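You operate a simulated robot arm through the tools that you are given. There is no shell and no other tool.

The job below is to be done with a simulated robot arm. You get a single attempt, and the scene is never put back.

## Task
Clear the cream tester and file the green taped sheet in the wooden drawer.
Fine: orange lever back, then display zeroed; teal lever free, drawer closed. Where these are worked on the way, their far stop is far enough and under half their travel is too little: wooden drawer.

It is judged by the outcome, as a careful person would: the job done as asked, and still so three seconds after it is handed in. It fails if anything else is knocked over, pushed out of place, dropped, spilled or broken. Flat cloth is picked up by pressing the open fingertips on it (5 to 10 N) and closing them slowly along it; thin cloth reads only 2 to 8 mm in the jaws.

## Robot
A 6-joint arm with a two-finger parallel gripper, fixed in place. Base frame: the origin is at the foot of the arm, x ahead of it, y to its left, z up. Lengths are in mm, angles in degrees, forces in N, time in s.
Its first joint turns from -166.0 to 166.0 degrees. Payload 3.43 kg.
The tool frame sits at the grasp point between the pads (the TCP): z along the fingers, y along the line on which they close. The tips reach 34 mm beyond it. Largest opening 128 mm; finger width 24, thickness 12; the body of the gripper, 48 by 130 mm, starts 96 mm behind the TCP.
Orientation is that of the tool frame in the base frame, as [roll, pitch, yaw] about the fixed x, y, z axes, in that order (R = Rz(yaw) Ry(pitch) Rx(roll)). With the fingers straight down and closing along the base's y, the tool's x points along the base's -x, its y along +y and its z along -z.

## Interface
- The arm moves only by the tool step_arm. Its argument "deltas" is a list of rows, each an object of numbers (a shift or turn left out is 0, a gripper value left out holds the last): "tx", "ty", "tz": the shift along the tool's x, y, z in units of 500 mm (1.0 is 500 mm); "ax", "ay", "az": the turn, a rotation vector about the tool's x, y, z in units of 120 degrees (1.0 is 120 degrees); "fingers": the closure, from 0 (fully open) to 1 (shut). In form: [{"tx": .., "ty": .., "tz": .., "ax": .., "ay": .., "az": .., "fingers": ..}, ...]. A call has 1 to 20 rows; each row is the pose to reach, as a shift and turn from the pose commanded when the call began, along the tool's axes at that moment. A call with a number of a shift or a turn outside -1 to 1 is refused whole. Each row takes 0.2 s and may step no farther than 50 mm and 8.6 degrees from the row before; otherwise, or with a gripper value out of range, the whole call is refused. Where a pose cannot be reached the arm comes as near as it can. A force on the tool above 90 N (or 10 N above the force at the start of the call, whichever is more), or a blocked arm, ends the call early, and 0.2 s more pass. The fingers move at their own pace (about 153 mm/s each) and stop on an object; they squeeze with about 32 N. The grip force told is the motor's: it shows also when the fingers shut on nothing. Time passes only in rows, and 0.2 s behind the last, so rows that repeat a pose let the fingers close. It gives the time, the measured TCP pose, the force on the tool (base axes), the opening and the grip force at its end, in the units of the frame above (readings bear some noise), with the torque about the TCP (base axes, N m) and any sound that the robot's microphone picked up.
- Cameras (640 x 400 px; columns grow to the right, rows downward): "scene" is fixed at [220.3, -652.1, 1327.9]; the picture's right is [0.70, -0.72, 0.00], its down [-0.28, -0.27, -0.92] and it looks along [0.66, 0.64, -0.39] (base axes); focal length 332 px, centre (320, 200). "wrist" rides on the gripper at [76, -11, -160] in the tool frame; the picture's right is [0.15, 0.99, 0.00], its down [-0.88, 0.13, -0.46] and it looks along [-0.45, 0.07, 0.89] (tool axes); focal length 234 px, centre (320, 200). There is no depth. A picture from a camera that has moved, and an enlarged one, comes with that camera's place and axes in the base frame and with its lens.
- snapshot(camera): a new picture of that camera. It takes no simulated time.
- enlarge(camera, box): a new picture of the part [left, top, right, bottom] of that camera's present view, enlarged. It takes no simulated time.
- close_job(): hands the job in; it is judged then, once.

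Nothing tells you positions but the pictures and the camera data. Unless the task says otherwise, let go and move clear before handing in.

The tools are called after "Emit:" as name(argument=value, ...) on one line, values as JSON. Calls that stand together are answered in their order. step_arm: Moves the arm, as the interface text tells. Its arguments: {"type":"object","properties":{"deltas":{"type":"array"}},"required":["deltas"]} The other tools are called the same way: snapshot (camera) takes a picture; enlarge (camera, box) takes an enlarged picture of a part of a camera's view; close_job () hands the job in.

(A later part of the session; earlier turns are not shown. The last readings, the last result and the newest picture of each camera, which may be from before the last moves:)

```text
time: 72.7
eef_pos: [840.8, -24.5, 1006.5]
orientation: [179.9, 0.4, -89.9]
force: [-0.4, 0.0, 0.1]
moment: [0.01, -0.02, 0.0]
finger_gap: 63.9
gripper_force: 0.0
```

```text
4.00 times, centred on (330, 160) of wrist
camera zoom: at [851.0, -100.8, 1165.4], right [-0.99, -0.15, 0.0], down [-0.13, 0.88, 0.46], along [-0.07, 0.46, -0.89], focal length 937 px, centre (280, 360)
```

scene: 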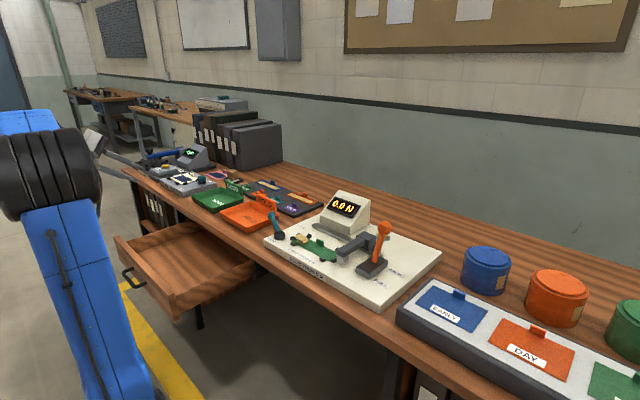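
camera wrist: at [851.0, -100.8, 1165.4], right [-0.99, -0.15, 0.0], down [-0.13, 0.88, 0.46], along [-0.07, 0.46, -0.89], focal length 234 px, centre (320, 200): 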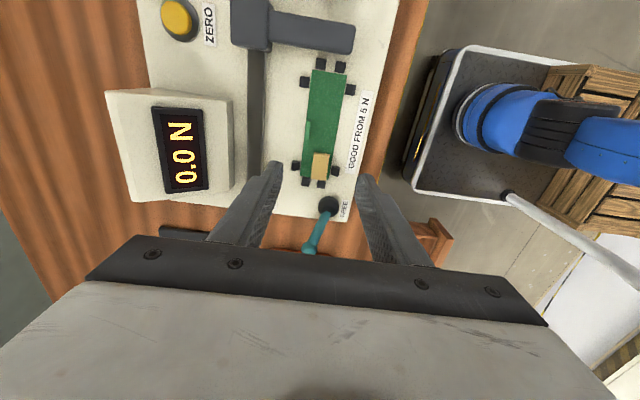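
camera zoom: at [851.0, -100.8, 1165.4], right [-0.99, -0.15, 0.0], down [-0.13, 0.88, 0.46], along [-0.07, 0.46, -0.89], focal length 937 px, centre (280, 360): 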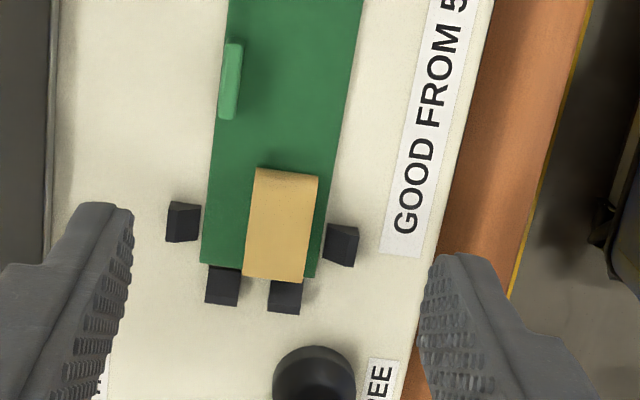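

The tab is centred near (859, −30), ~29 mm long, ~6 mm thick, tester surface about z=796. Descending over it with fingers partly open.

Emit:
step_arm(deltas=[{"tx": 0.0116, "ty": -0.0356, "tz": 0.06, "fingers": 0.656}, {"tx": 0.0116, "ty": -0.0356, "tz": 0.14}, {"tx": 0.0116, "ty": -0.0356, "tz": 0.22}, {"tx": 0.0116, "ty": -0.0356, "tz": 0.29}, {"tx": 0.0116, "ty": -0.0356, "tz": 0.29}])

Emit:
snapshot(camera="wrist")

Emit:
enlarge(camera="wrist", box=[240, 80, 400, 180])

Emit:
enlarge(camera="scene", box=[255, 190, 375, 265])

```text
time: 73.9
eef_pos: [857.1, -28.0, 860.7]
orientation: [180.0, 0.2, -90.0]
force: [0.8, -0.5, -0.4]
moment: [0.01, 0.04, -0.01]
finger_gap: 44.0
gripper_force: 0.0
```

```text
taken
camera wrist: at [867.6, -105.8, 1019.2], right [-0.99, -0.15, 0.0], down [-0.13, 0.88, 0.46], along [-0.07, 0.46, -0.89], focal length 234 px, centre (320, 200)
```

wrist: 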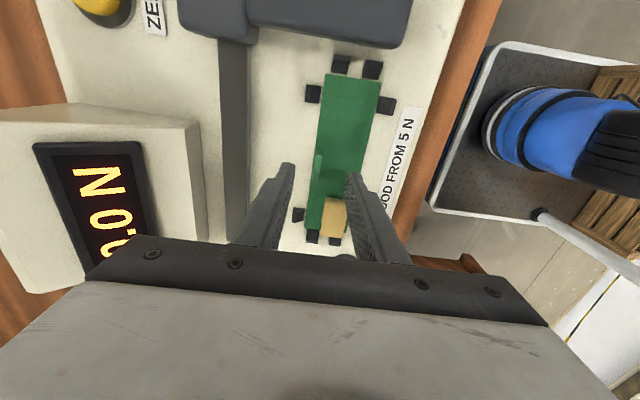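

```text
4.00 times, centred on (320, 130) of wrist
camera zoom: at [867.6, -105.8, 1019.2], right [-0.99, -0.15, 0.0], down [-0.13, 0.88, 0.46], along [-0.07, 0.46, -0.89], focal length 937 px, centre (320, 480)
```

zoom: 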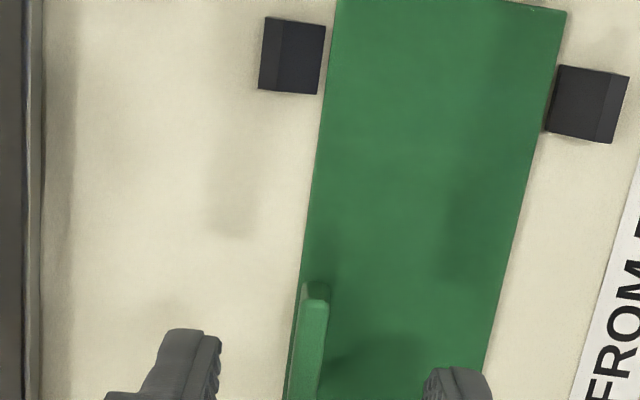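

```text
5.33 times, centred on (315, 228) of scene
camera zoom: at [220.3, -652.1, 1327.9], right [0.7, -0.72, 0.0], down [-0.28, -0.27, -0.92], along [0.66, 0.64, -0.39], focal length 1770 px, centre (347, 53)
```

zoom: 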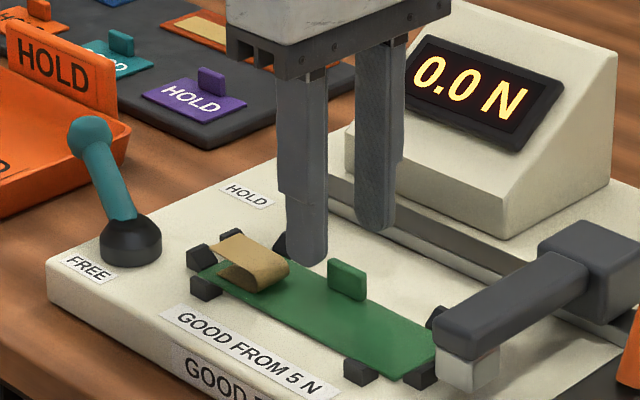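

Alignment is good; going down the last 23 mm and closing on the tab.

Emit:
step_arm(deltas=[{"tx": 0.008, "ty": -0.004, "tz": 0.02}, {"tx": 0.008, "ty": -0.004, "tz": 0.036}, {"tx": 0.008, "ty": -0.004, "tz": 0.046}, {"tx": 0.008, "ty": -0.004, "tz": 0.046}])

Emit:
enlarge(camera="scene", box=[285, 210, 365, 260])

Emit:
enlarge(camera="wrist", box=[240, 100, 400, 200])

```text
time: 74.9
eef_pos: [859.7, -33.0, 836.8]
orientation: [-179.9, 0.3, -90.0]
force: [0.1, -0.6, 0.1]
moment: [0.02, -0.02, -0.02]
finger_gap: 43.8
gripper_force: 0.2
```

```text
8.00 times, centred on (325, 235) of scene
camera zoom: at [220.3, -652.1, 1327.9], right [0.7, -0.72, 0.0], down [-0.28, -0.27, -0.92], along [0.66, 0.64, -0.39], focal length 2655 px, centre (280, -80)
```

zoom: 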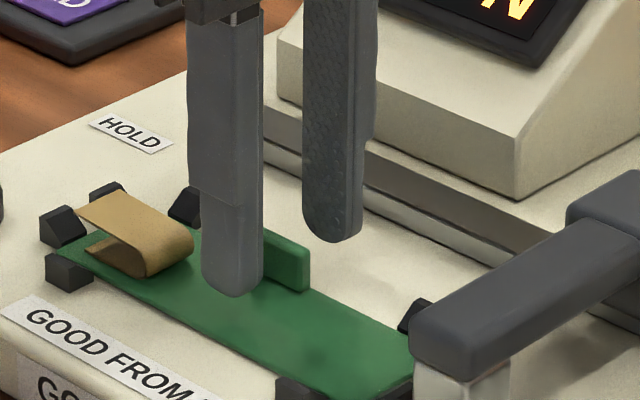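

```text
4.00 times, centred on (320, 150) of wrist
camera zoom: at [869.1, -110.2, 996.1], right [-0.99, -0.15, 0.0], down [-0.13, 0.88, 0.46], along [-0.07, 0.46, -0.89], focal length 937 px, centre (320, 400)
```

zoom: 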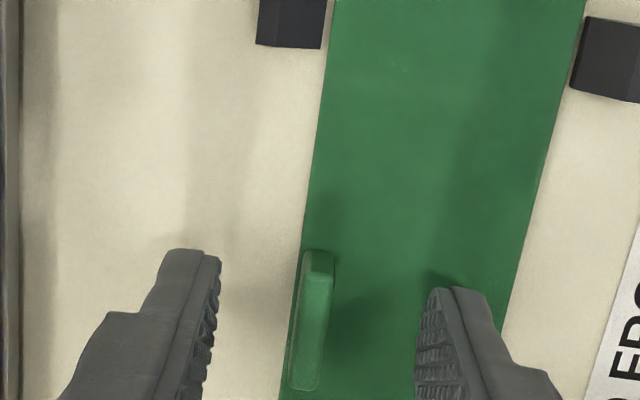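

The tab is centred between the fingertips. Closing gently.

Emit:
step_arm(deltas=[{"fingers": 0.75}, {"fingers": 0.85}, {"fingers": 0.95}, {"fingers": 1}, {"fingers": 1}, {"fingers": 1}])

Emit:
enlarge(camera="wrist", box=[240, 100, 400, 200])

Emit:
enlarge(camera="scene", box=[285, 210, 365, 260])

```text
time: 76.3
eef_pos: [859.2, -32.3, 837.9]
orientation: [-180.0, 0.3, -90.0]
force: [1.0, -1.2, -0.4]
moment: [0.03, -0.04, -0.01]
finger_gap: 5.6
gripper_force: 32.4
```

```text
4.00 times, centred on (320, 150) of wrist
camera zoom: at [869.2, -110.1, 996.1], right [-0.99, -0.15, 0.0], down [-0.13, 0.88, 0.46], along [-0.07, 0.46, -0.89], focal length 937 px, centre (320, 400)
```

zoom: 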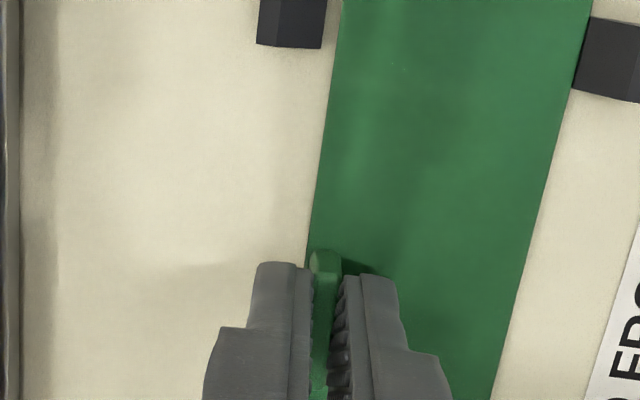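

```text
8.00 times, centred on (325, 235) of scene
camera zoom: at [220.3, -652.1, 1327.9], right [0.7, -0.72, 0.0], down [-0.28, -0.27, -0.92], along [0.66, 0.64, -0.39], focal length 2655 px, centre (280, -80)
```

zoom: 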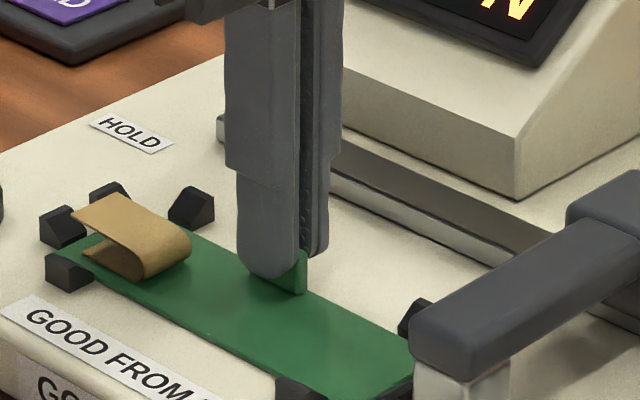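

Gripping the tab (5.6 mm). Lifting slowly straight up.

Emit:
step_arm(deltas=[{"tz": -0.01, "fingers": 1}, {"tz": -0.025}, {"tz": -0.045}, {"tz": -0.07}, {"tz": -0.1}])

Emit:
enlarge(camera="scene", box=[255, 190, 375, 265])

Emit:
snapshot(camera="wrist")

```text
time: 77.5
eef_pos: [859.4, -32.7, 887.0]
orientation: [179.9, 0.3, -90.0]
force: [-0.3, 0.4, -0.2]
moment: [0.02, 0.07, 0.02]
finger_gap: 0.1
gripper_force: 32.2
```

```text
5.33 times, centred on (315, 228) of scene
camera zoom: at [220.3, -652.1, 1327.9], right [0.7, -0.72, 0.0], down [-0.28, -0.27, -0.92], along [0.66, 0.64, -0.39], focal length 1770 px, centre (347, 53)
```

zoom: 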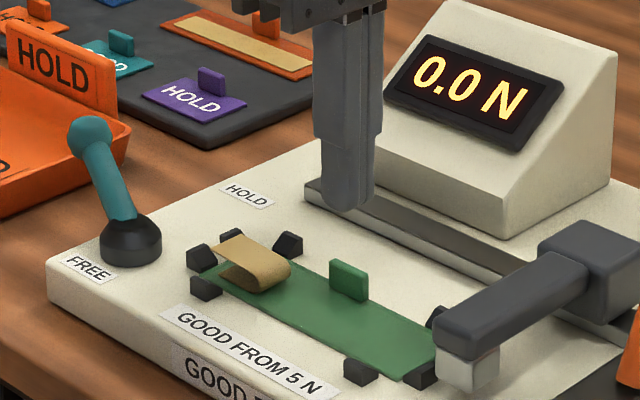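

```text
taken
camera wrist: at [868.5, -110.0, 1046.2], right [-0.99, -0.15, 0.0], down [-0.13, 0.88, 0.46], along [-0.07, 0.46, -0.89], focal length 234 px, centre (320, 200)
```

wrist: 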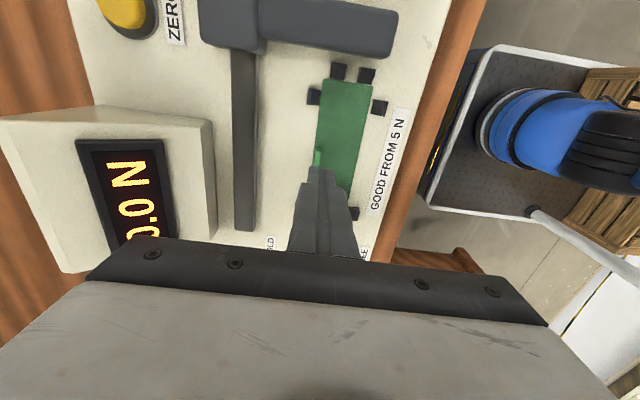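

The tab slipped out of the fingertips; the sheet is undisturbed. I'll go back, deeper this time, feeling for the sheet surface before closing.

Emit:
step_arm(deltas=[{"fingers": 0.72}, {"fingers": 0.72, "tz": 0.04}, {"tz": 0.08}, {"tz": 0.1}, {"tz": 0.104}, {"tz": 0.108}])

Emit:
enlarge(camera="scene", box=[285, 210, 365, 260])

```text
time: 78.9
eef_pos: [857.3, -33.7, 833.3]
orientation: [-180.0, 0.3, -90.0]
force: [-0.3, -0.1, -0.7]
moment: [-0.01, -0.03, -0.01]
finger_gap: 36.1
gripper_force: 0.1
```

```text
8.00 times, centred on (325, 235) of scene
camera zoom: at [220.3, -652.1, 1327.9], right [0.7, -0.72, 0.0], down [-0.28, -0.27, -0.92], along [0.66, 0.64, -0.39], focal length 2655 px, centre (280, -80)
```

zoom: 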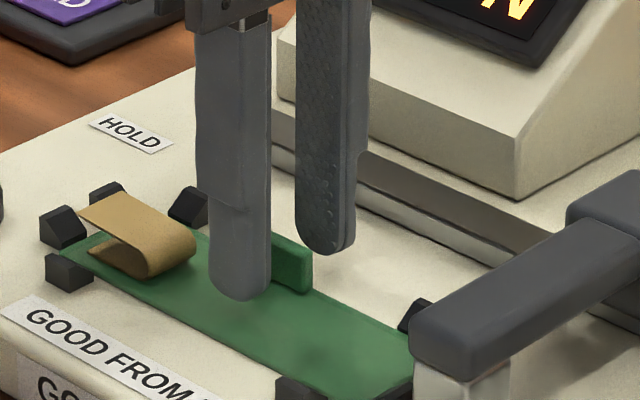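

Not touching yet. Feeling downward in 2 mm steps.

Emit:
step_arm(deltas=[{"tz": 0.004}, {"tz": 0.008}, {"tz": 0.008}])

```text
time: 79.7
eef_pos: [858.6, -33.5, 830.6]
orientation: [180.0, 0.3, -90.0]
force: [0.0, -0.2, -0.1]
moment: [-0.01, -0.01, 0.0]
finger_gap: 35.9
gripper_force: 0.1
```

Emit:
step_arm(deltas=[{"tz": 0.004}, {"tz": 0.006}, {"tz": 0.006}])

Emit:
enlarge(camera="scene", box=[285, 210, 365, 260])

```text
time: 80.5
eef_pos: [858.4, -33.7, 826.6]
orientation: [-179.9, 0.3, -90.0]
force: [-0.1, -0.4, 0.3]
moment: [0.0, 0.0, 0.01]
finger_gap: 35.4
gripper_force: 0.0
```

```text
8.00 times, centred on (325, 235) of scene
camera zoom: at [220.3, -652.1, 1327.9], right [0.7, -0.72, 0.0], down [-0.28, -0.27, -0.92], along [0.66, 0.64, -0.39], focal length 2655 px, centre (280, -80)
```

zoom: 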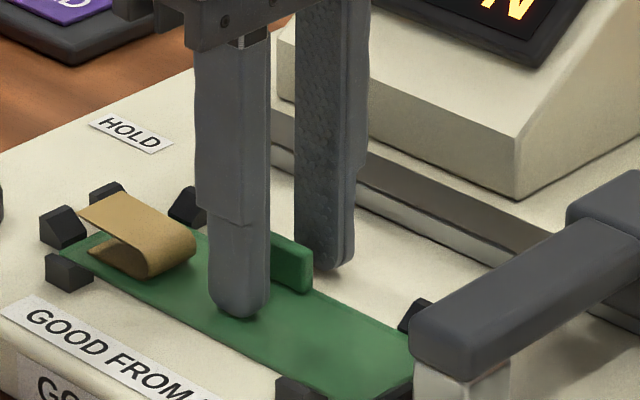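

Emit:
step_arm(deltas=[{"tz": 0.003}, {"tz": 0.003}])

```text
time: 81.1
eef_pos: [857.9, -33.6, 825.8]
orientation: [-179.9, 0.3, -90.0]
force: [-0.4, -0.6, 14.5]
moment: [-0.04, 0.3, -0.04]
finger_gap: 35.6
gripper_force: 0.1
```

Contact felt at z≈825.5. Raising ~2 mm, then closing on the tab near its root.

Emit:
step_arm(deltas=[{"tz": -0.004}, {"tz": -0.004, "fingers": 0.85}, {"tz": -0.004, "fingers": 0.95}, {"tz": -0.004, "fingers": 1}, {"tz": -0.004, "fingers": 1}, {"tz": -0.004, "fingers": 1}])

Emit:
enlarge(camera="scene", box=[285, 210, 365, 260])

```text
time: 82.5
eef_pos: [859.3, -33.0, 828.2]
orientation: [-179.9, 0.3, -90.0]
force: [17.9, -0.7, 2.2]
moment: [-0.03, -0.51, 0.01]
finger_gap: 5.7
gripper_force: 31.7
```

```text
8.00 times, centred on (325, 235) of scene
camera zoom: at [220.3, -652.1, 1327.9], right [0.7, -0.72, 0.0], down [-0.28, -0.27, -0.92], along [0.66, 0.64, -0.39], focal length 2655 px, centre (280, -80)
```

zoom: 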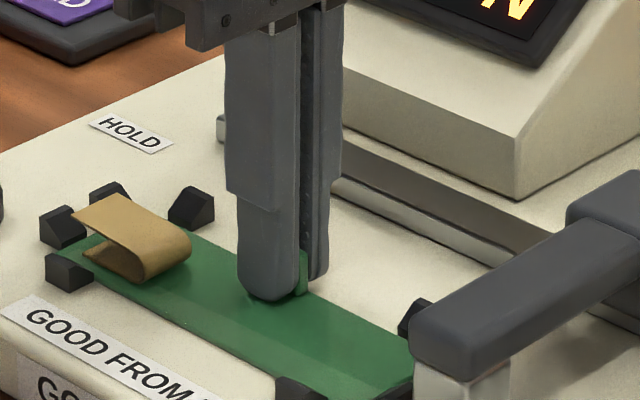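

A deeper grip now. Easing the side load and lifting slowly.

Emit:
step_arm(deltas=[{"ty": -0.003, "fingers": 1}, {"ty": -0.003, "tz": -0.004}, {"ty": -0.003, "tz": -0.008}, {"ty": -0.003, "tz": -0.012}])

Emit:
enlarge(camera="scene", box=[285, 210, 365, 260])

```text
time: 83.5
eef_pos: [859.1, -34.3, 834.3]
orientation: [-179.9, 0.3, -90.1]
force: [0.1, -0.4, -0.8]
moment: [0.01, 0.02, 0.01]
finger_gap: 5.5
gripper_force: 32.0
```

```text
8.00 times, centred on (325, 235) of scene
camera zoom: at [220.3, -652.1, 1327.9], right [0.7, -0.72, 0.0], down [-0.28, -0.27, -0.92], along [0.66, 0.64, -0.39], focal length 2655 px, centre (280, -80)
```

zoom: 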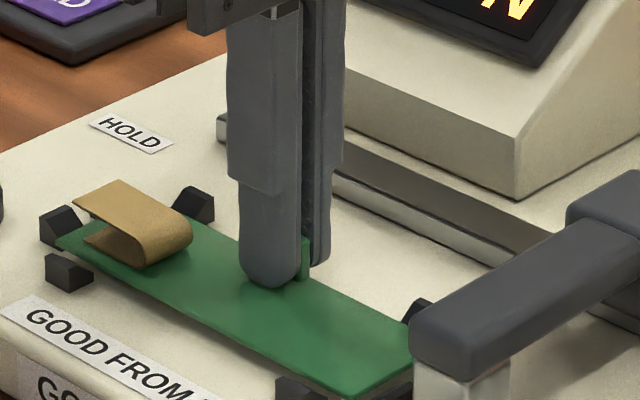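

The sheet comes up with the fingers. Continuing to lift slowly.

Emit:
step_arm(deltas=[{"tz": -0.015, "fingers": 1}, {"tz": -0.035}, {"tz": -0.06}, {"tz": -0.09}, {"tz": -0.12}, {"tz": -0.15}, {"tz": -0.18}, {"tz": -0.21}, {"tz": -0.24}])

Emit:
enlarge(camera="scene", box=[245, 150, 405, 250])

Emit:
snapshot(camera="wrist")

```text
time: 85.5
eef_pos: [859.3, -33.6, 953.7]
orientation: [179.9, 0.3, -90.1]
force: [0.4, -0.1, -1.0]
moment: [0.0, 0.01, 0.03]
finger_gap: 5.9
gripper_force: 31.8
```

```text
4.00 times, centred on (325, 200) of scene
camera zoom: at [220.3, -652.1, 1327.9], right [0.7, -0.72, 0.0], down [-0.28, -0.27, -0.92], along [0.66, 0.64, -0.39], focal length 1328 px, centre (300, 200)
```

zoom: 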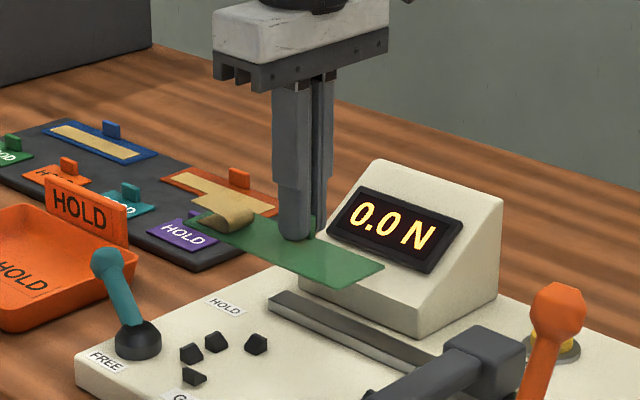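

```text
taken
camera wrist: at [869.3, -110.9, 1111.9], right [-0.99, -0.15, 0.0], down [-0.13, 0.88, 0.46], along [-0.07, 0.46, -0.89], focal length 234 px, centre (320, 200)
```

wrist: 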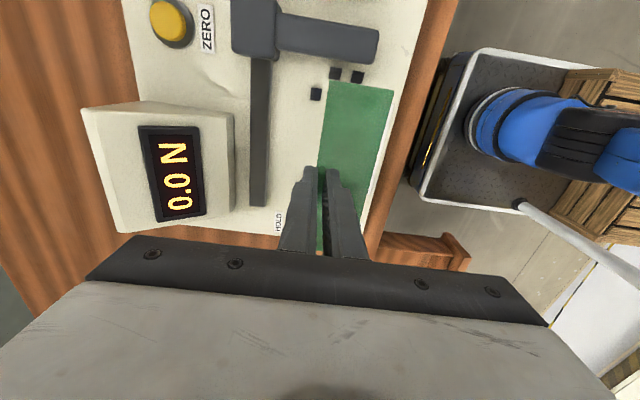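

The sheet is held securely by its tab and clear of the posts. Carrying it at this height to above the open drawer.

Emit:
step_arm(deltas=[{"tx": -0.05, "ty": 0.026, "fingers": 1}, {"tx": -0.115, "ty": 0.059}, {"tx": -0.18, "ty": 0.093}, {"tx": -0.245, "ty": 0.126}, {"tx": -0.31, "ty": 0.16}, {"tx": -0.375, "ty": 0.193}, {"tx": -0.44, "ty": 0.226}, {"tx": -0.505, "ty": 0.26}, {"tx": -0.57, "ty": 0.293}, {"tx": -0.635, "ty": 0.327}, {"tx": -0.7, "ty": 0.36}, {"tx": -0.765, "ty": 0.394}, {"tx": -0.83, "ty": 0.427}, {"tx": -0.89, "ty": 0.458}, {"tx": -0.93, "ty": 0.479}, {"tx": -0.948, "ty": 0.488}, {"tx": -0.948, "ty": 0.488}])

Emit:
snapshot(camera="wrist")

Emit:
enlarge(camera="scene", box=[80, 130, 320, 280])

```text
time: 89.1
eef_pos: [615.2, 440.9, 956.1]
orientation: [179.9, 0.3, -90.0]
force: [0.2, 0.5, -0.1]
moment: [0.03, 0.0, -0.05]
finger_gap: 5.7
gripper_force: 32.3
```

```text
taken
camera wrist: at [625.6, 363.5, 1115.3], right [-0.99, -0.15, 0.0], down [-0.13, 0.88, 0.46], along [-0.07, 0.46, -0.89], focal length 234 px, centre (320, 200)
```

wrist: 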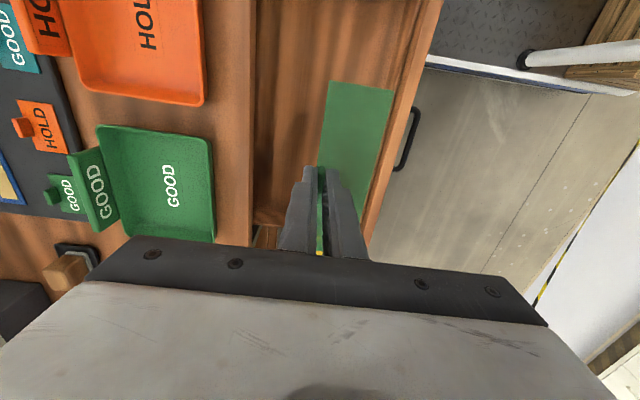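

```text
2.67 times, centred on (200, 205) of scene
camera zoom: at [220.3, -652.1, 1327.9], right [0.7, -0.72, 0.0], down [-0.28, -0.27, -0.92], along [0.66, 0.64, -0.39], focal length 885 px, centre (640, 187)
```

zoom: 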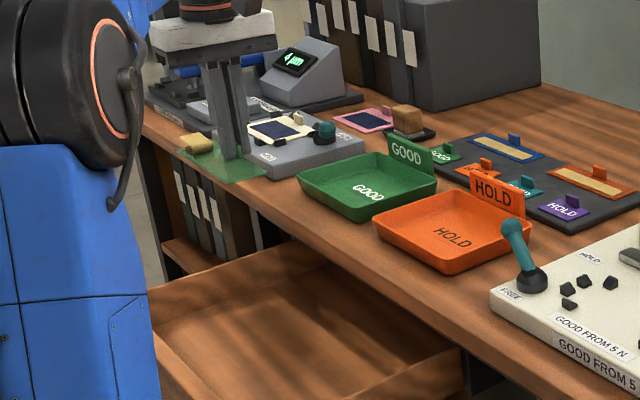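

The sheet hangs centred over the drawer opening (interior about x 494–709, y 180–650). Descending into it.

Emit:
step_arm(deltas=[{"ty": 0.016, "tz": 0.05, "fingers": 1}, {"ty": 0.016, "tz": 0.12}, {"ty": 0.016, "tz": 0.19}, {"ty": 0.016, "tz": 0.26}, {"ty": 0.016, "tz": 0.33}, {"ty": 0.016, "tz": 0.4}, {"ty": 0.016, "tz": 0.46}, {"ty": 0.016, "tz": 0.5}, {"ty": 0.016, "tz": 0.5}])

Emit:
snapshot(camera="wrist")

Emit:
enlarge(camera="scene", box=[80, 160, 280, 285])

```text
time: 91.1
eef_pos: [608.6, 440.5, 705.1]
orientation: [180.0, 0.2, -90.0]
force: [-1.1, 0.3, -0.2]
moment: [0.01, 0.03, 0.0]
finger_gap: 5.5
gripper_force: 32.2
```

```text
taken
camera wrist: at [618.9, 364.0, 863.9], right [-0.99, -0.15, 0.0], down [-0.13, 0.88, 0.46], along [-0.07, 0.46, -0.89], focal length 234 px, centre (320, 200)
```

wrist: 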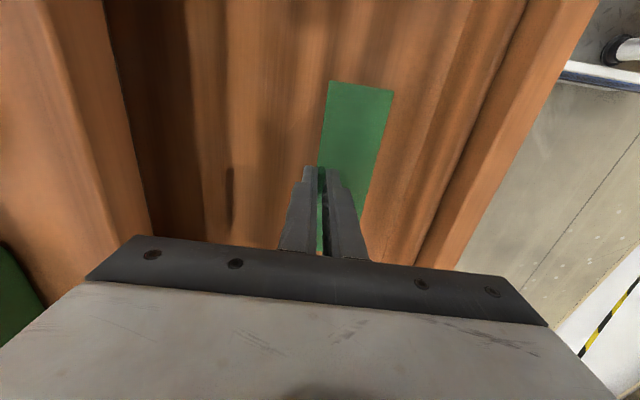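

```text
3.20 times, centred on (180, 222) of scene
camera zoom: at [220.3, -652.1, 1327.9], right [0.7, -0.72, 0.0], down [-0.28, -0.27, -0.92], along [0.66, 0.64, -0.39], focal length 1062 px, centre (768, 128)
```

zoom: 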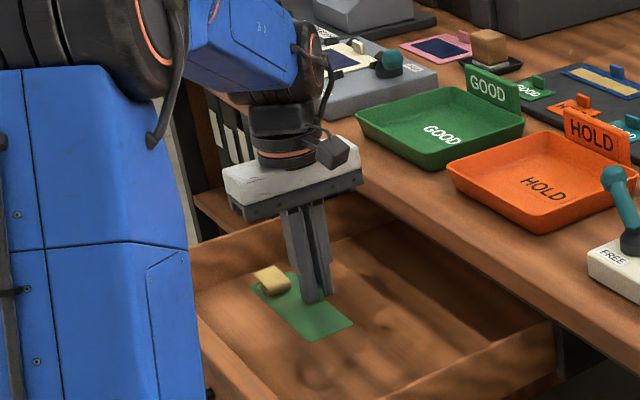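

Inside the drawer with clear margins. Lowering slowly until the sheet touches the floor.

Emit:
step_arm(deltas=[{"tz": 0.02, "fingers": 1}, {"tz": 0.04}, {"tz": 0.06}, {"tz": 0.07}, {"tz": 0.08}])

Emit:
enlarge(camera="scene", box=[140, 215, 220, 265])

```text
time: 92.3
eef_pos: [607.6, 441.2, 666.1]
orientation: [179.9, 0.3, -90.1]
force: [-0.1, -0.3, 0.0]
moment: [0.0, 0.03, -0.01]
finger_gap: 5.6
gripper_force: 31.8
```

```text
8.00 times, centred on (180, 240) of scene
camera zoom: at [220.3, -652.1, 1327.9], right [0.7, -0.72, 0.0], down [-0.28, -0.27, -0.92], along [0.66, 0.64, -0.39], focal length 2655 px, centre (1440, -120)
```

zoom: 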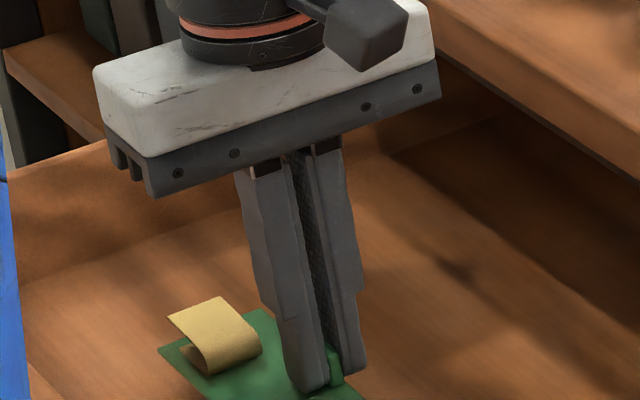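

Emit:
step_arm(deltas=[{"tz": 0.008, "fingers": 1}, {"tz": 0.014}, {"tz": 0.02}, {"tz": 0.02}])

Emit:
enlarge(camera="scene", box=[140, 225, 220, 275])

```text
time: 93.3
eef_pos: [608.9, 441.3, 655.4]
orientation: [-180.0, 0.4, -90.1]
force: [0.0, 0.0, 1.1]
moment: [0.01, 0.02, -0.01]
finger_gap: 5.5
gripper_force: 32.0
```

```text
8.00 times, centred on (180, 250) of scene
camera zoom: at [220.3, -652.1, 1327.9], right [0.7, -0.72, 0.0], down [-0.28, -0.27, -0.92], along [0.66, 0.64, -0.39], focal length 2655 px, centre (1440, -200)
```

zoom: 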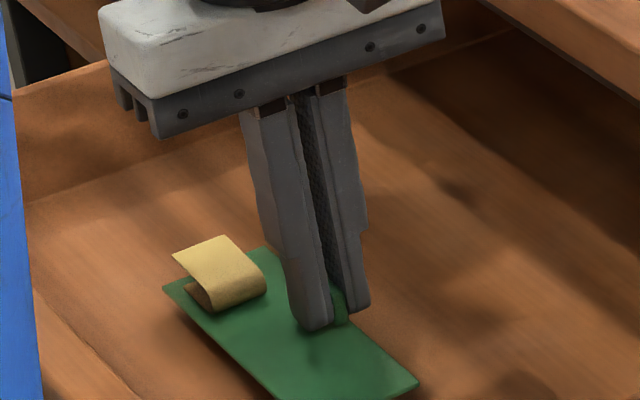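

Emit:
step_arm(deltas=[{"tz": 0.006, "fingers": 1}, {"tz": 0.012}, {"tz": 0.016}, {"tz": 0.016}])

Emit:
enlarge(camera="scene", box=[140, 225, 220, 275])

```text
time: 94.3
eef_pos: [608.0, 441.5, 648.1]
orientation: [-180.0, 0.3, -90.0]
force: [0.2, -0.3, 0.1]
moment: [-0.04, 0.01, 0.02]
finger_gap: 5.6
gripper_force: 32.1
```

```text
8.00 times, centred on (180, 250) of scene
camera zoom: at [220.3, -652.1, 1327.9], right [0.7, -0.72, 0.0], down [-0.28, -0.27, -0.92], along [0.66, 0.64, -0.39], focal length 2655 px, centre (1440, -200)
```

zoom: 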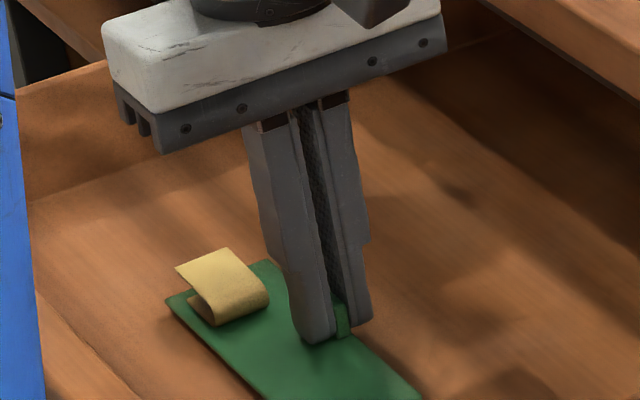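

Emit:
step_arm(deltas=[{"tz": 0.004, "fingers": 1}, {"tz": 0.008}, {"tz": 0.012}, {"tz": 0.012}])

Emit:
enlarge(camera="scene", box=[140, 225, 220, 275])

```text
time: 95.3
eef_pos: [606.8, 443.1, 642.7]
orientation: [180.0, 0.4, -90.1]
force: [0.7, -2.0, 8.6]
moment: [-0.31, 0.05, 0.04]
finger_gap: 5.7
gripper_force: 32.5
```

```text
8.00 times, centred on (180, 250) of scene
camera zoom: at [220.3, -652.1, 1327.9], right [0.7, -0.72, 0.0], down [-0.28, -0.27, -0.92], along [0.66, 0.64, -0.39], focal length 2655 px, centre (1440, -200)
```

zoom: 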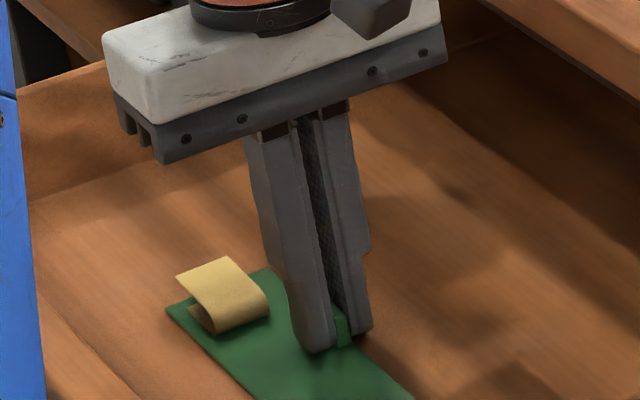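

The sheet is resting on the drawer floor (8.6 N). Releasing the tab and rising straight up.

Emit:
step_arm(deltas=[{"fingers": 0.92}, {"fingers": 0.82}, {"fingers": 0.74}, {"fingers": 0.74}, {"tz": -0.03}, {"tz": -0.08}, {"tz": -0.16}, {"tz": -0.25}])

Emit:
enlarge(camera="scene", box=[80, 170, 280, 295])

Emit:
snapshot(camera="wrist")

```text
time: 97.1
eef_pos: [609.4, 439.9, 765.9]
orientation: [-179.9, 0.2, -90.0]
force: [0.5, 0.3, 0.0]
moment: [0.0, 0.02, -0.02]
finger_gap: 33.3
gripper_force: 0.1
```

```text
3.20 times, centred on (180, 232) of scene
camera zoom: at [220.3, -652.1, 1327.9], right [0.7, -0.72, 0.0], down [-0.28, -0.27, -0.92], along [0.66, 0.64, -0.39], focal length 1062 px, centre (768, 96)
```

zoom: 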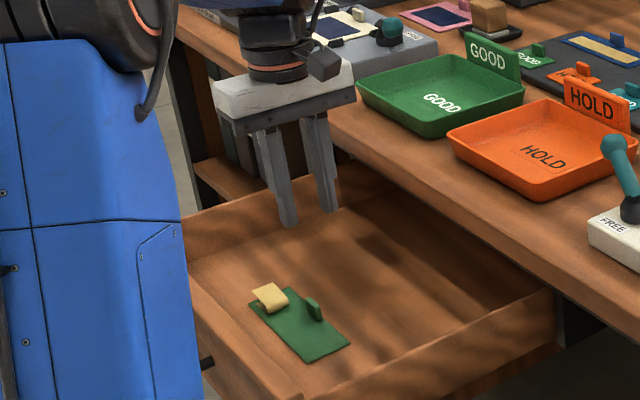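

```text
taken
camera wrist: at [620.1, 363.0, 925.7], right [-0.99, -0.15, 0.0], down [-0.13, 0.88, 0.46], along [-0.07, 0.46, -0.89], focal length 234 px, centre (320, 200)
```

wrist: 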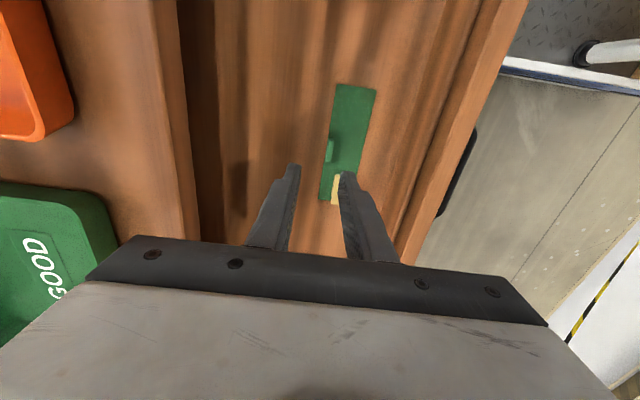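

The sheet lies flat in the drawer and the fingers are free. Rising clear, then tilting again to push the drawer front shut.

Emit:
step_arm(deltas=[{"tz": -0.08, "fingers": 1}, {"tz": -0.16}, {"tz": -0.24, "ty": 0.05}, {"tz": -0.32, "ty": 0.1}, {"tz": -0.4, "ty": 0.15}, {"tz": -0.486, "ty": 0.194, "tx": -0.012}, {"tz": -0.486, "ty": 0.194, "tx": -0.012}])

Emit:
step_arm(deltas=[{"ax": 0.065}, {"ax": 0.13}, {"ax": 0.195}, {"ax": 0.26}, {"ax": 0.325}, {"ax": 0.39}, {"ax": 0.44}, {"ax": 0.44}])

```text
time: 98.7
eef_pos: [514.1, 443.7, 1010.9]
orientation: [-179.9, 0.3, -90.1]
force: [-0.6, 0.3, 1.3]
moment: [-0.03, 0.0, 0.0]
finger_gap: 0.0
gripper_force: 31.8
```

```text
time: 100.5
eef_pos: [511.0, 447.2, 1008.5]
orientation: [-127.3, 0.3, -90.0]
force: [0.5, 0.0, -0.5]
moment: [0.0, -0.03, 0.02]
finger_gap: 0.0
gripper_force: 32.3
```

Now coming down in front of the drawer, reversing the earlier retreat path.

Emit:
step_arm(deltas=[{"ty": 0.092, "tz": -0.0053}, {"ty": 0.184, "tz": -0.0106}, {"ty": 0.276, "tz": -0.0159}, {"ty": 0.368, "tz": -0.0211}, {"ty": 0.46, "tz": -0.0264}, {"ty": 0.5316, "tz": 0.0281}, {"ty": 0.6032, "tz": 0.0827}, {"ty": 0.6715, "tz": 0.1348}, {"ty": 0.6715, "tz": 0.1348}])

Emit:
snapshot(camera="wrist")

Emit:
enlarge(camera="scene", box=[80, 170, 280, 295])

```text
time: 102.5
eef_pos: [361.4, 448.7, 699.9]
orientation: [-127.2, 0.2, -90.1]
force: [-0.2, -0.9, -0.2]
moment: [0.02, 0.02, 0.01]
finger_gap: 0.0
gripper_force: 32.0
```

```text
taken
camera wrist: at [240.1, 372.3, 805.7], right [-0.6, -0.14, -0.79], down [-0.44, 0.88, 0.18], along [0.67, 0.45, -0.59], focal length 234 px, centre (320, 200)
```

wrist: 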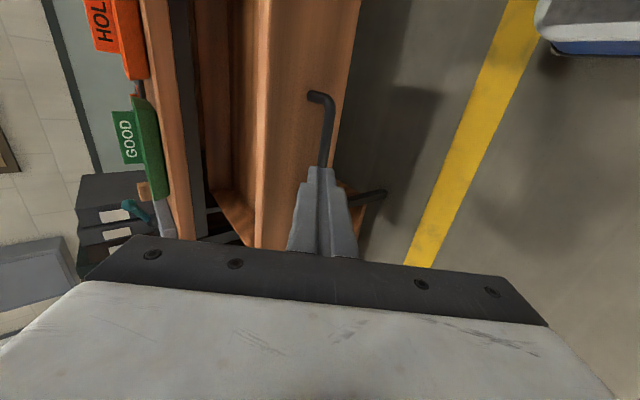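

```text
3.20 times, centred on (180, 232) of scene
camera zoom: at [220.3, -652.1, 1327.9], right [0.7, -0.72, 0.0], down [-0.28, -0.27, -0.92], along [0.66, 0.64, -0.39], focal length 1062 px, centre (768, 96)
```

zoom: 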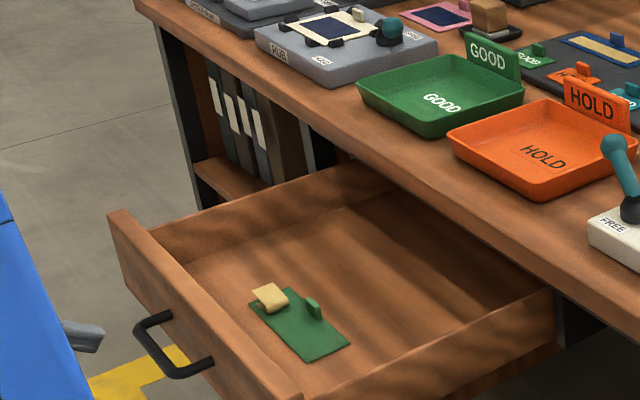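

Fingers are in front of the panel, above the handle bar. Advancing to touch the panel and beginning to push.

Emit:
step_arm(deltas=[{"ty": -0.0235, "tz": 0.0575}, {"ty": -0.0477, "tz": 0.0894}, {"ty": -0.0659, "tz": 0.1133}, {"ty": -0.084, "tz": 0.1372}, {"ty": -0.1082, "tz": 0.1691}])

Emit:
enlarge(camera="scene", box=[80, 170, 280, 295])

Emit:
snapshot(camera="wrist")

```text
time: 103.7
eef_pos: [462.1, 448.2, 693.3]
orientation: [-127.2, 0.3, -90.0]
force: [0.3, -0.2, -0.2]
moment: [0.0, -0.01, -0.02]
finger_gap: 0.0
gripper_force: 32.3
```

```text
3.20 times, centred on (180, 232) of scene
camera zoom: at [220.3, -652.1, 1327.9], right [0.7, -0.72, 0.0], down [-0.28, -0.27, -0.92], along [0.66, 0.64, -0.39], focal length 1062 px, centre (768, 96)
```

zoom: 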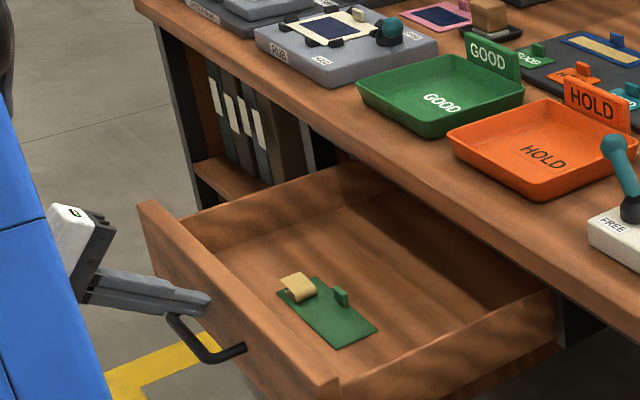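

```text
taken
camera wrist: at [340.5, 371.2, 798.0], right [-0.6, -0.14, -0.79], down [-0.44, 0.88, 0.18], along [0.67, 0.45, -0.59], focal length 234 px, centre (320, 200)
```

wrist: 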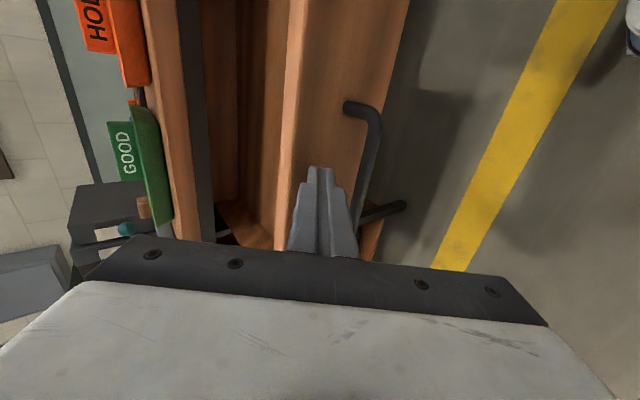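

The drawer slides in with the sheet riding along. Continuing to push straight.

Emit:
step_arm(deltas=[{"ty": -0.0182, "tz": 0.0239}, {"ty": -0.0423, "tz": 0.0558}, {"ty": -0.0665, "tz": 0.0877}, {"ty": -0.0907, "tz": 0.1195}, {"ty": -0.1149, "tz": 0.1514}, {"ty": -0.1391, "tz": 0.1833}, {"ty": -0.1633, "tz": 0.2152}, {"ty": -0.1875, "tz": 0.2471}, {"ty": -0.2057, "tz": 0.271}, {"ty": -0.2178, "tz": 0.2869}])

Emit:
enlarge(camera="scene", box=[100, 170, 300, 295])

Emit:
snapshot(camera="wrist")

```text
time: 105.9
eef_pos: [641.7, 447.9, 693.1]
orientation: [-127.2, 0.3, -90.1]
force: [-0.7, 0.5, -0.2]
moment: [0.03, -0.02, -0.01]
finger_gap: 0.0
gripper_force: 32.5
```

```text
3.20 times, centred on (200, 232) of scene
camera zoom: at [220.3, -652.1, 1327.9], right [0.7, -0.72, 0.0], down [-0.28, -0.27, -0.92], along [0.66, 0.64, -0.39], focal length 1062 px, centre (704, 96)
```

zoom: 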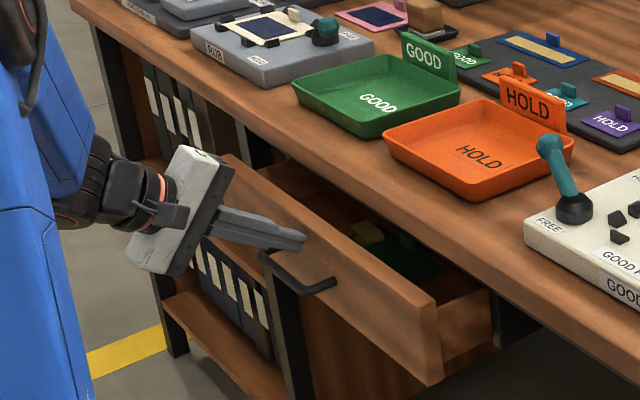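

```text
taken
camera wrist: at [520.5, 371.1, 797.8], right [-0.6, -0.14, -0.79], down [-0.44, 0.88, 0.18], along [0.67, 0.45, -0.59], focal length 234 px, centre (320, 200)
```

wrist: 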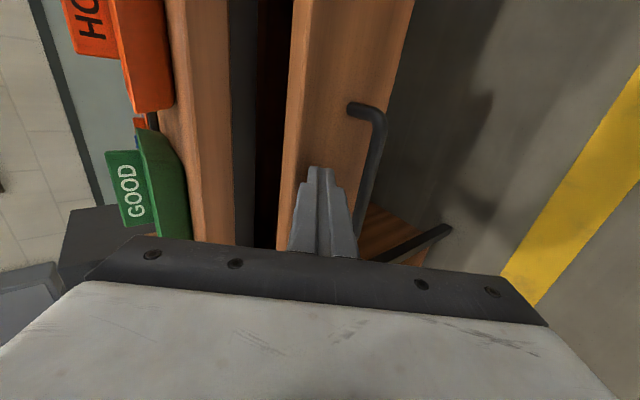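

About 60 mm left. Pushing on, slowing toward the end.

Emit:
step_arm(deltas=[{"ty": -0.0145, "tz": 0.0191}, {"ty": -0.029, "tz": 0.0383}, {"ty": -0.0411, "tz": 0.0542}, {"ty": -0.0508, "tz": 0.067}, {"ty": -0.0593, "tz": 0.0781}])

Emit:
enlarge(camera="scene", box=[140, 180, 300, 280])

```text
time: 107.1
eef_pos: [691.2, 446.7, 694.5]
orientation: [-127.2, 0.3, -90.1]
force: [-0.5, -0.9, 0.1]
moment: [0.0, 0.0, 0.0]
finger_gap: 0.2
gripper_force: 31.6
```

```text
4.00 times, centred on (220, 230) of scene
camera zoom: at [220.3, -652.1, 1327.9], right [0.7, -0.72, 0.0], down [-0.28, -0.27, -0.92], along [0.66, 0.64, -0.39], focal length 1328 px, centre (720, 80)
```

zoom: 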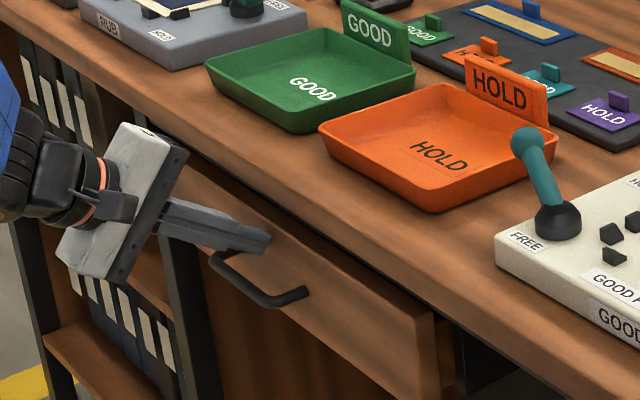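

Almost shut. Small steps until the stop is felt.

Emit:
step_arm(deltas=[{"ty": -0.0048, "tz": 0.0064}, {"ty": -0.0097, "tz": 0.0128}, {"ty": -0.0145, "tz": 0.0191}, {"ty": -0.0194, "tz": 0.0255}])

Emit:
enlarge(camera="scene", box=[140, 180, 300, 280])

```text
time: 108.1
eef_pos: [705.3, 447.5, 694.6]
orientation: [-127.3, 0.2, -90.0]
force: [-31.4, -7.4, 5.0]
moment: [-0.07, 0.18, -0.3]
finger_gap: 0.0
gripper_force: 32.0
```

```text
4.00 times, centred on (220, 230) of scene
camera zoom: at [220.3, -652.1, 1327.9], right [0.7, -0.72, 0.0], down [-0.28, -0.27, -0.92], along [0.66, 0.64, -0.39], focal length 1328 px, centre (720, 80)
```

zoom: 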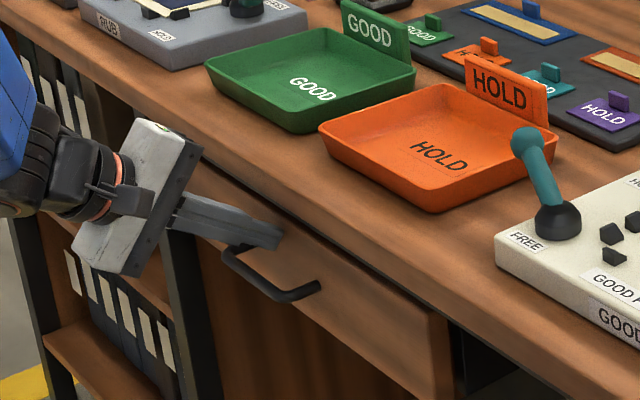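

Closed against the stop (31 N). One firm small nudge, then backing away.

Emit:
step_arm(deltas=[{"ty": -0.003, "tz": 0.004}, {"ty": -0.003, "tz": 0.004}, {"ty": 0.012, "tz": -0.016}, {"ty": 0.04, "tz": -0.055}, {"ty": 0.09, "tz": -0.12}])

Emit:
step_arm(deltas=[{"ty": -0.0718, "tz": -0.0543}, {"ty": -0.1436, "tz": -0.1086}, {"ty": -0.2154, "tz": -0.163}, {"ty": -0.2872, "tz": -0.2173}, {"ty": -0.359, "tz": -0.2716}, {"ty": -0.4308, "tz": -0.326}, {"ty": -0.4308, "tz": -0.326}])

Emit:
snapshot(camera="scene")

Emit:
enlarge(camera="scene", box=[160, 180, 320, 280])

Emit:
enlarge(camera="scene", box=[250, 180, 450, 305])

```text
time: 108.6
eef_pos: [705.7, 447.5, 692.5]
orientation: [-127.4, 0.3, -89.9]
force: [-66.0, -14.9, 19.6]
moment: [-0.2, 0.2, -0.53]
finger_gap: 0.2
gripper_force: 32.1
stopped in row 2: the force on the tool passed its limit at 94 N (the readings are from after the stop); the commanded pose is now the measured one
```

```text
time: 109.0
eef_pos: [706.0, 447.5, 727.6]
orientation: [-128.3, 0.1, -89.8]
force: [-4.6, 2.4, -15.4]
moment: [0.17, 0.17, 0.02]
finger_gap: 0.2
gripper_force: 31.9
stopped in row 2: the force on the tool passed its limit at 138 N (the readings are from after the stop); the commanded pose is now the measured one
```

```text
taken
```

scene: 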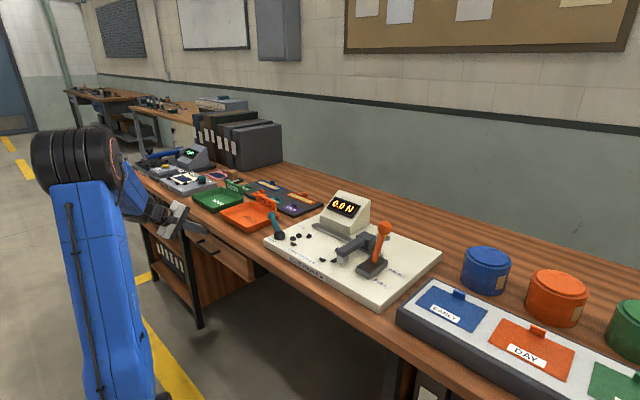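

```text
4.00 times, centred on (240, 230) of scene
camera zoom: at [220.3, -652.1, 1327.9], right [0.7, -0.72, 0.0], down [-0.28, -0.27, -0.92], along [0.66, 0.64, -0.39], focal length 1328 px, centre (640, 80)
```

zoom: 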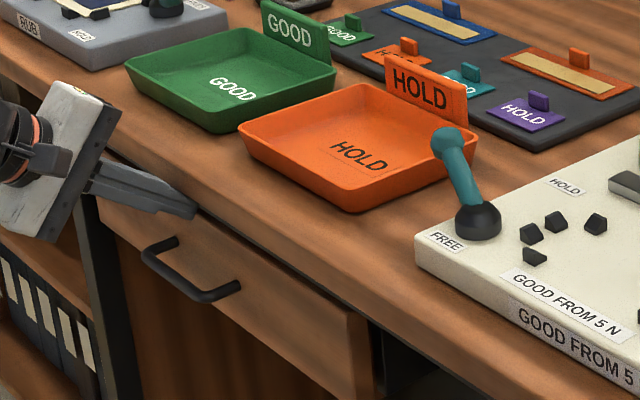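

```text
3.20 times, centred on (350, 242) of scene
camera zoom: at [220.3, -652.1, 1327.9], right [0.7, -0.72, 0.0], down [-0.28, -0.27, -0.92], along [0.66, 0.64, -0.39], focal length 1062 px, centre (224, 64)
```

zoom: 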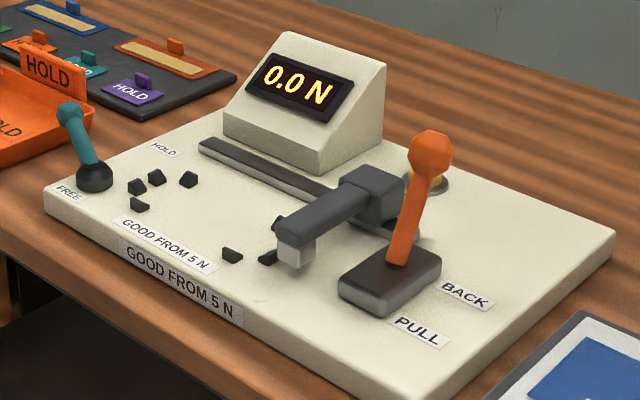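

The nudge ended that call early and my follow-up rise bumped the underside of the bench lip; everything looks in place. Lowering slightly and backing straight out toward −x.

Emit:
step_arm(deltas=[{"ty": 0.0125, "tz": 0.0099}, {"ty": 0.0249, "tz": -0.0058}, {"ty": 0.0497, "tz": -0.0372}, {"ty": 0.0869, "tz": -0.0843}, {"ty": 0.1241, "tz": -0.1314}, {"ty": 0.1613, "tz": -0.1785}])

Emit:
enlarge(camera="scene", box=[160, 180, 320, 280])

Emit:
snapshot(camera="wrist")

```text
time: 110.5
eef_pos: [586.0, 445.6, 720.2]
orientation: [-128.1, 0.1, -89.8]
force: [0.1, 0.6, -0.6]
moment: [0.0, 0.0, -0.01]
finger_gap: 0.0
gripper_force: 32.2
```

```text
4.00 times, centred on (240, 230) of scene
camera zoom: at [220.3, -652.1, 1327.9], right [0.7, -0.72, 0.0], down [-0.28, -0.27, -0.92], along [0.66, 0.64, -0.39], focal length 1328 px, centre (640, 80)
```

zoom: 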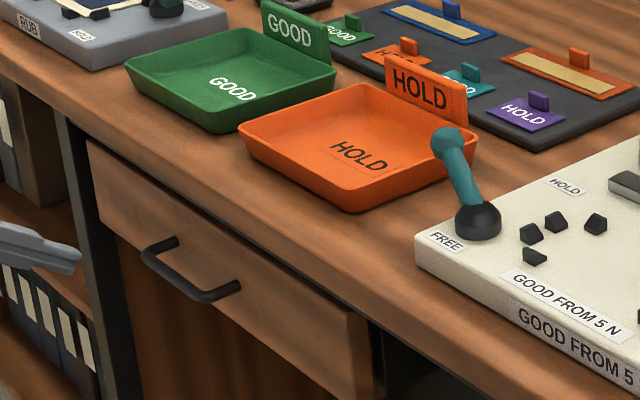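

```text
taken
camera wrist: at [466.9, 369.8, 826.5], right [-0.61, -0.15, -0.78], down [-0.44, 0.88, 0.18], along [0.66, 0.45, -0.6], focal length 234 px, centre (320, 200)
```

wrist: 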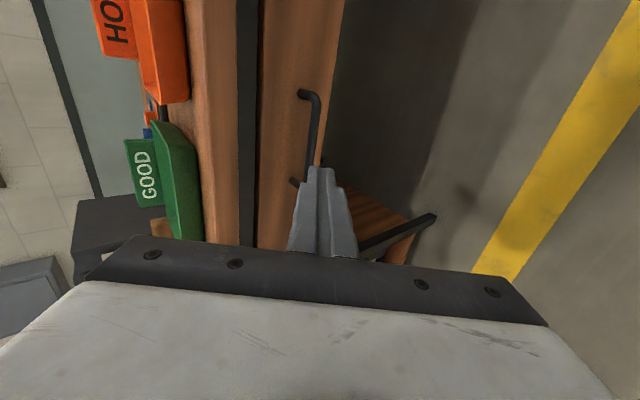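

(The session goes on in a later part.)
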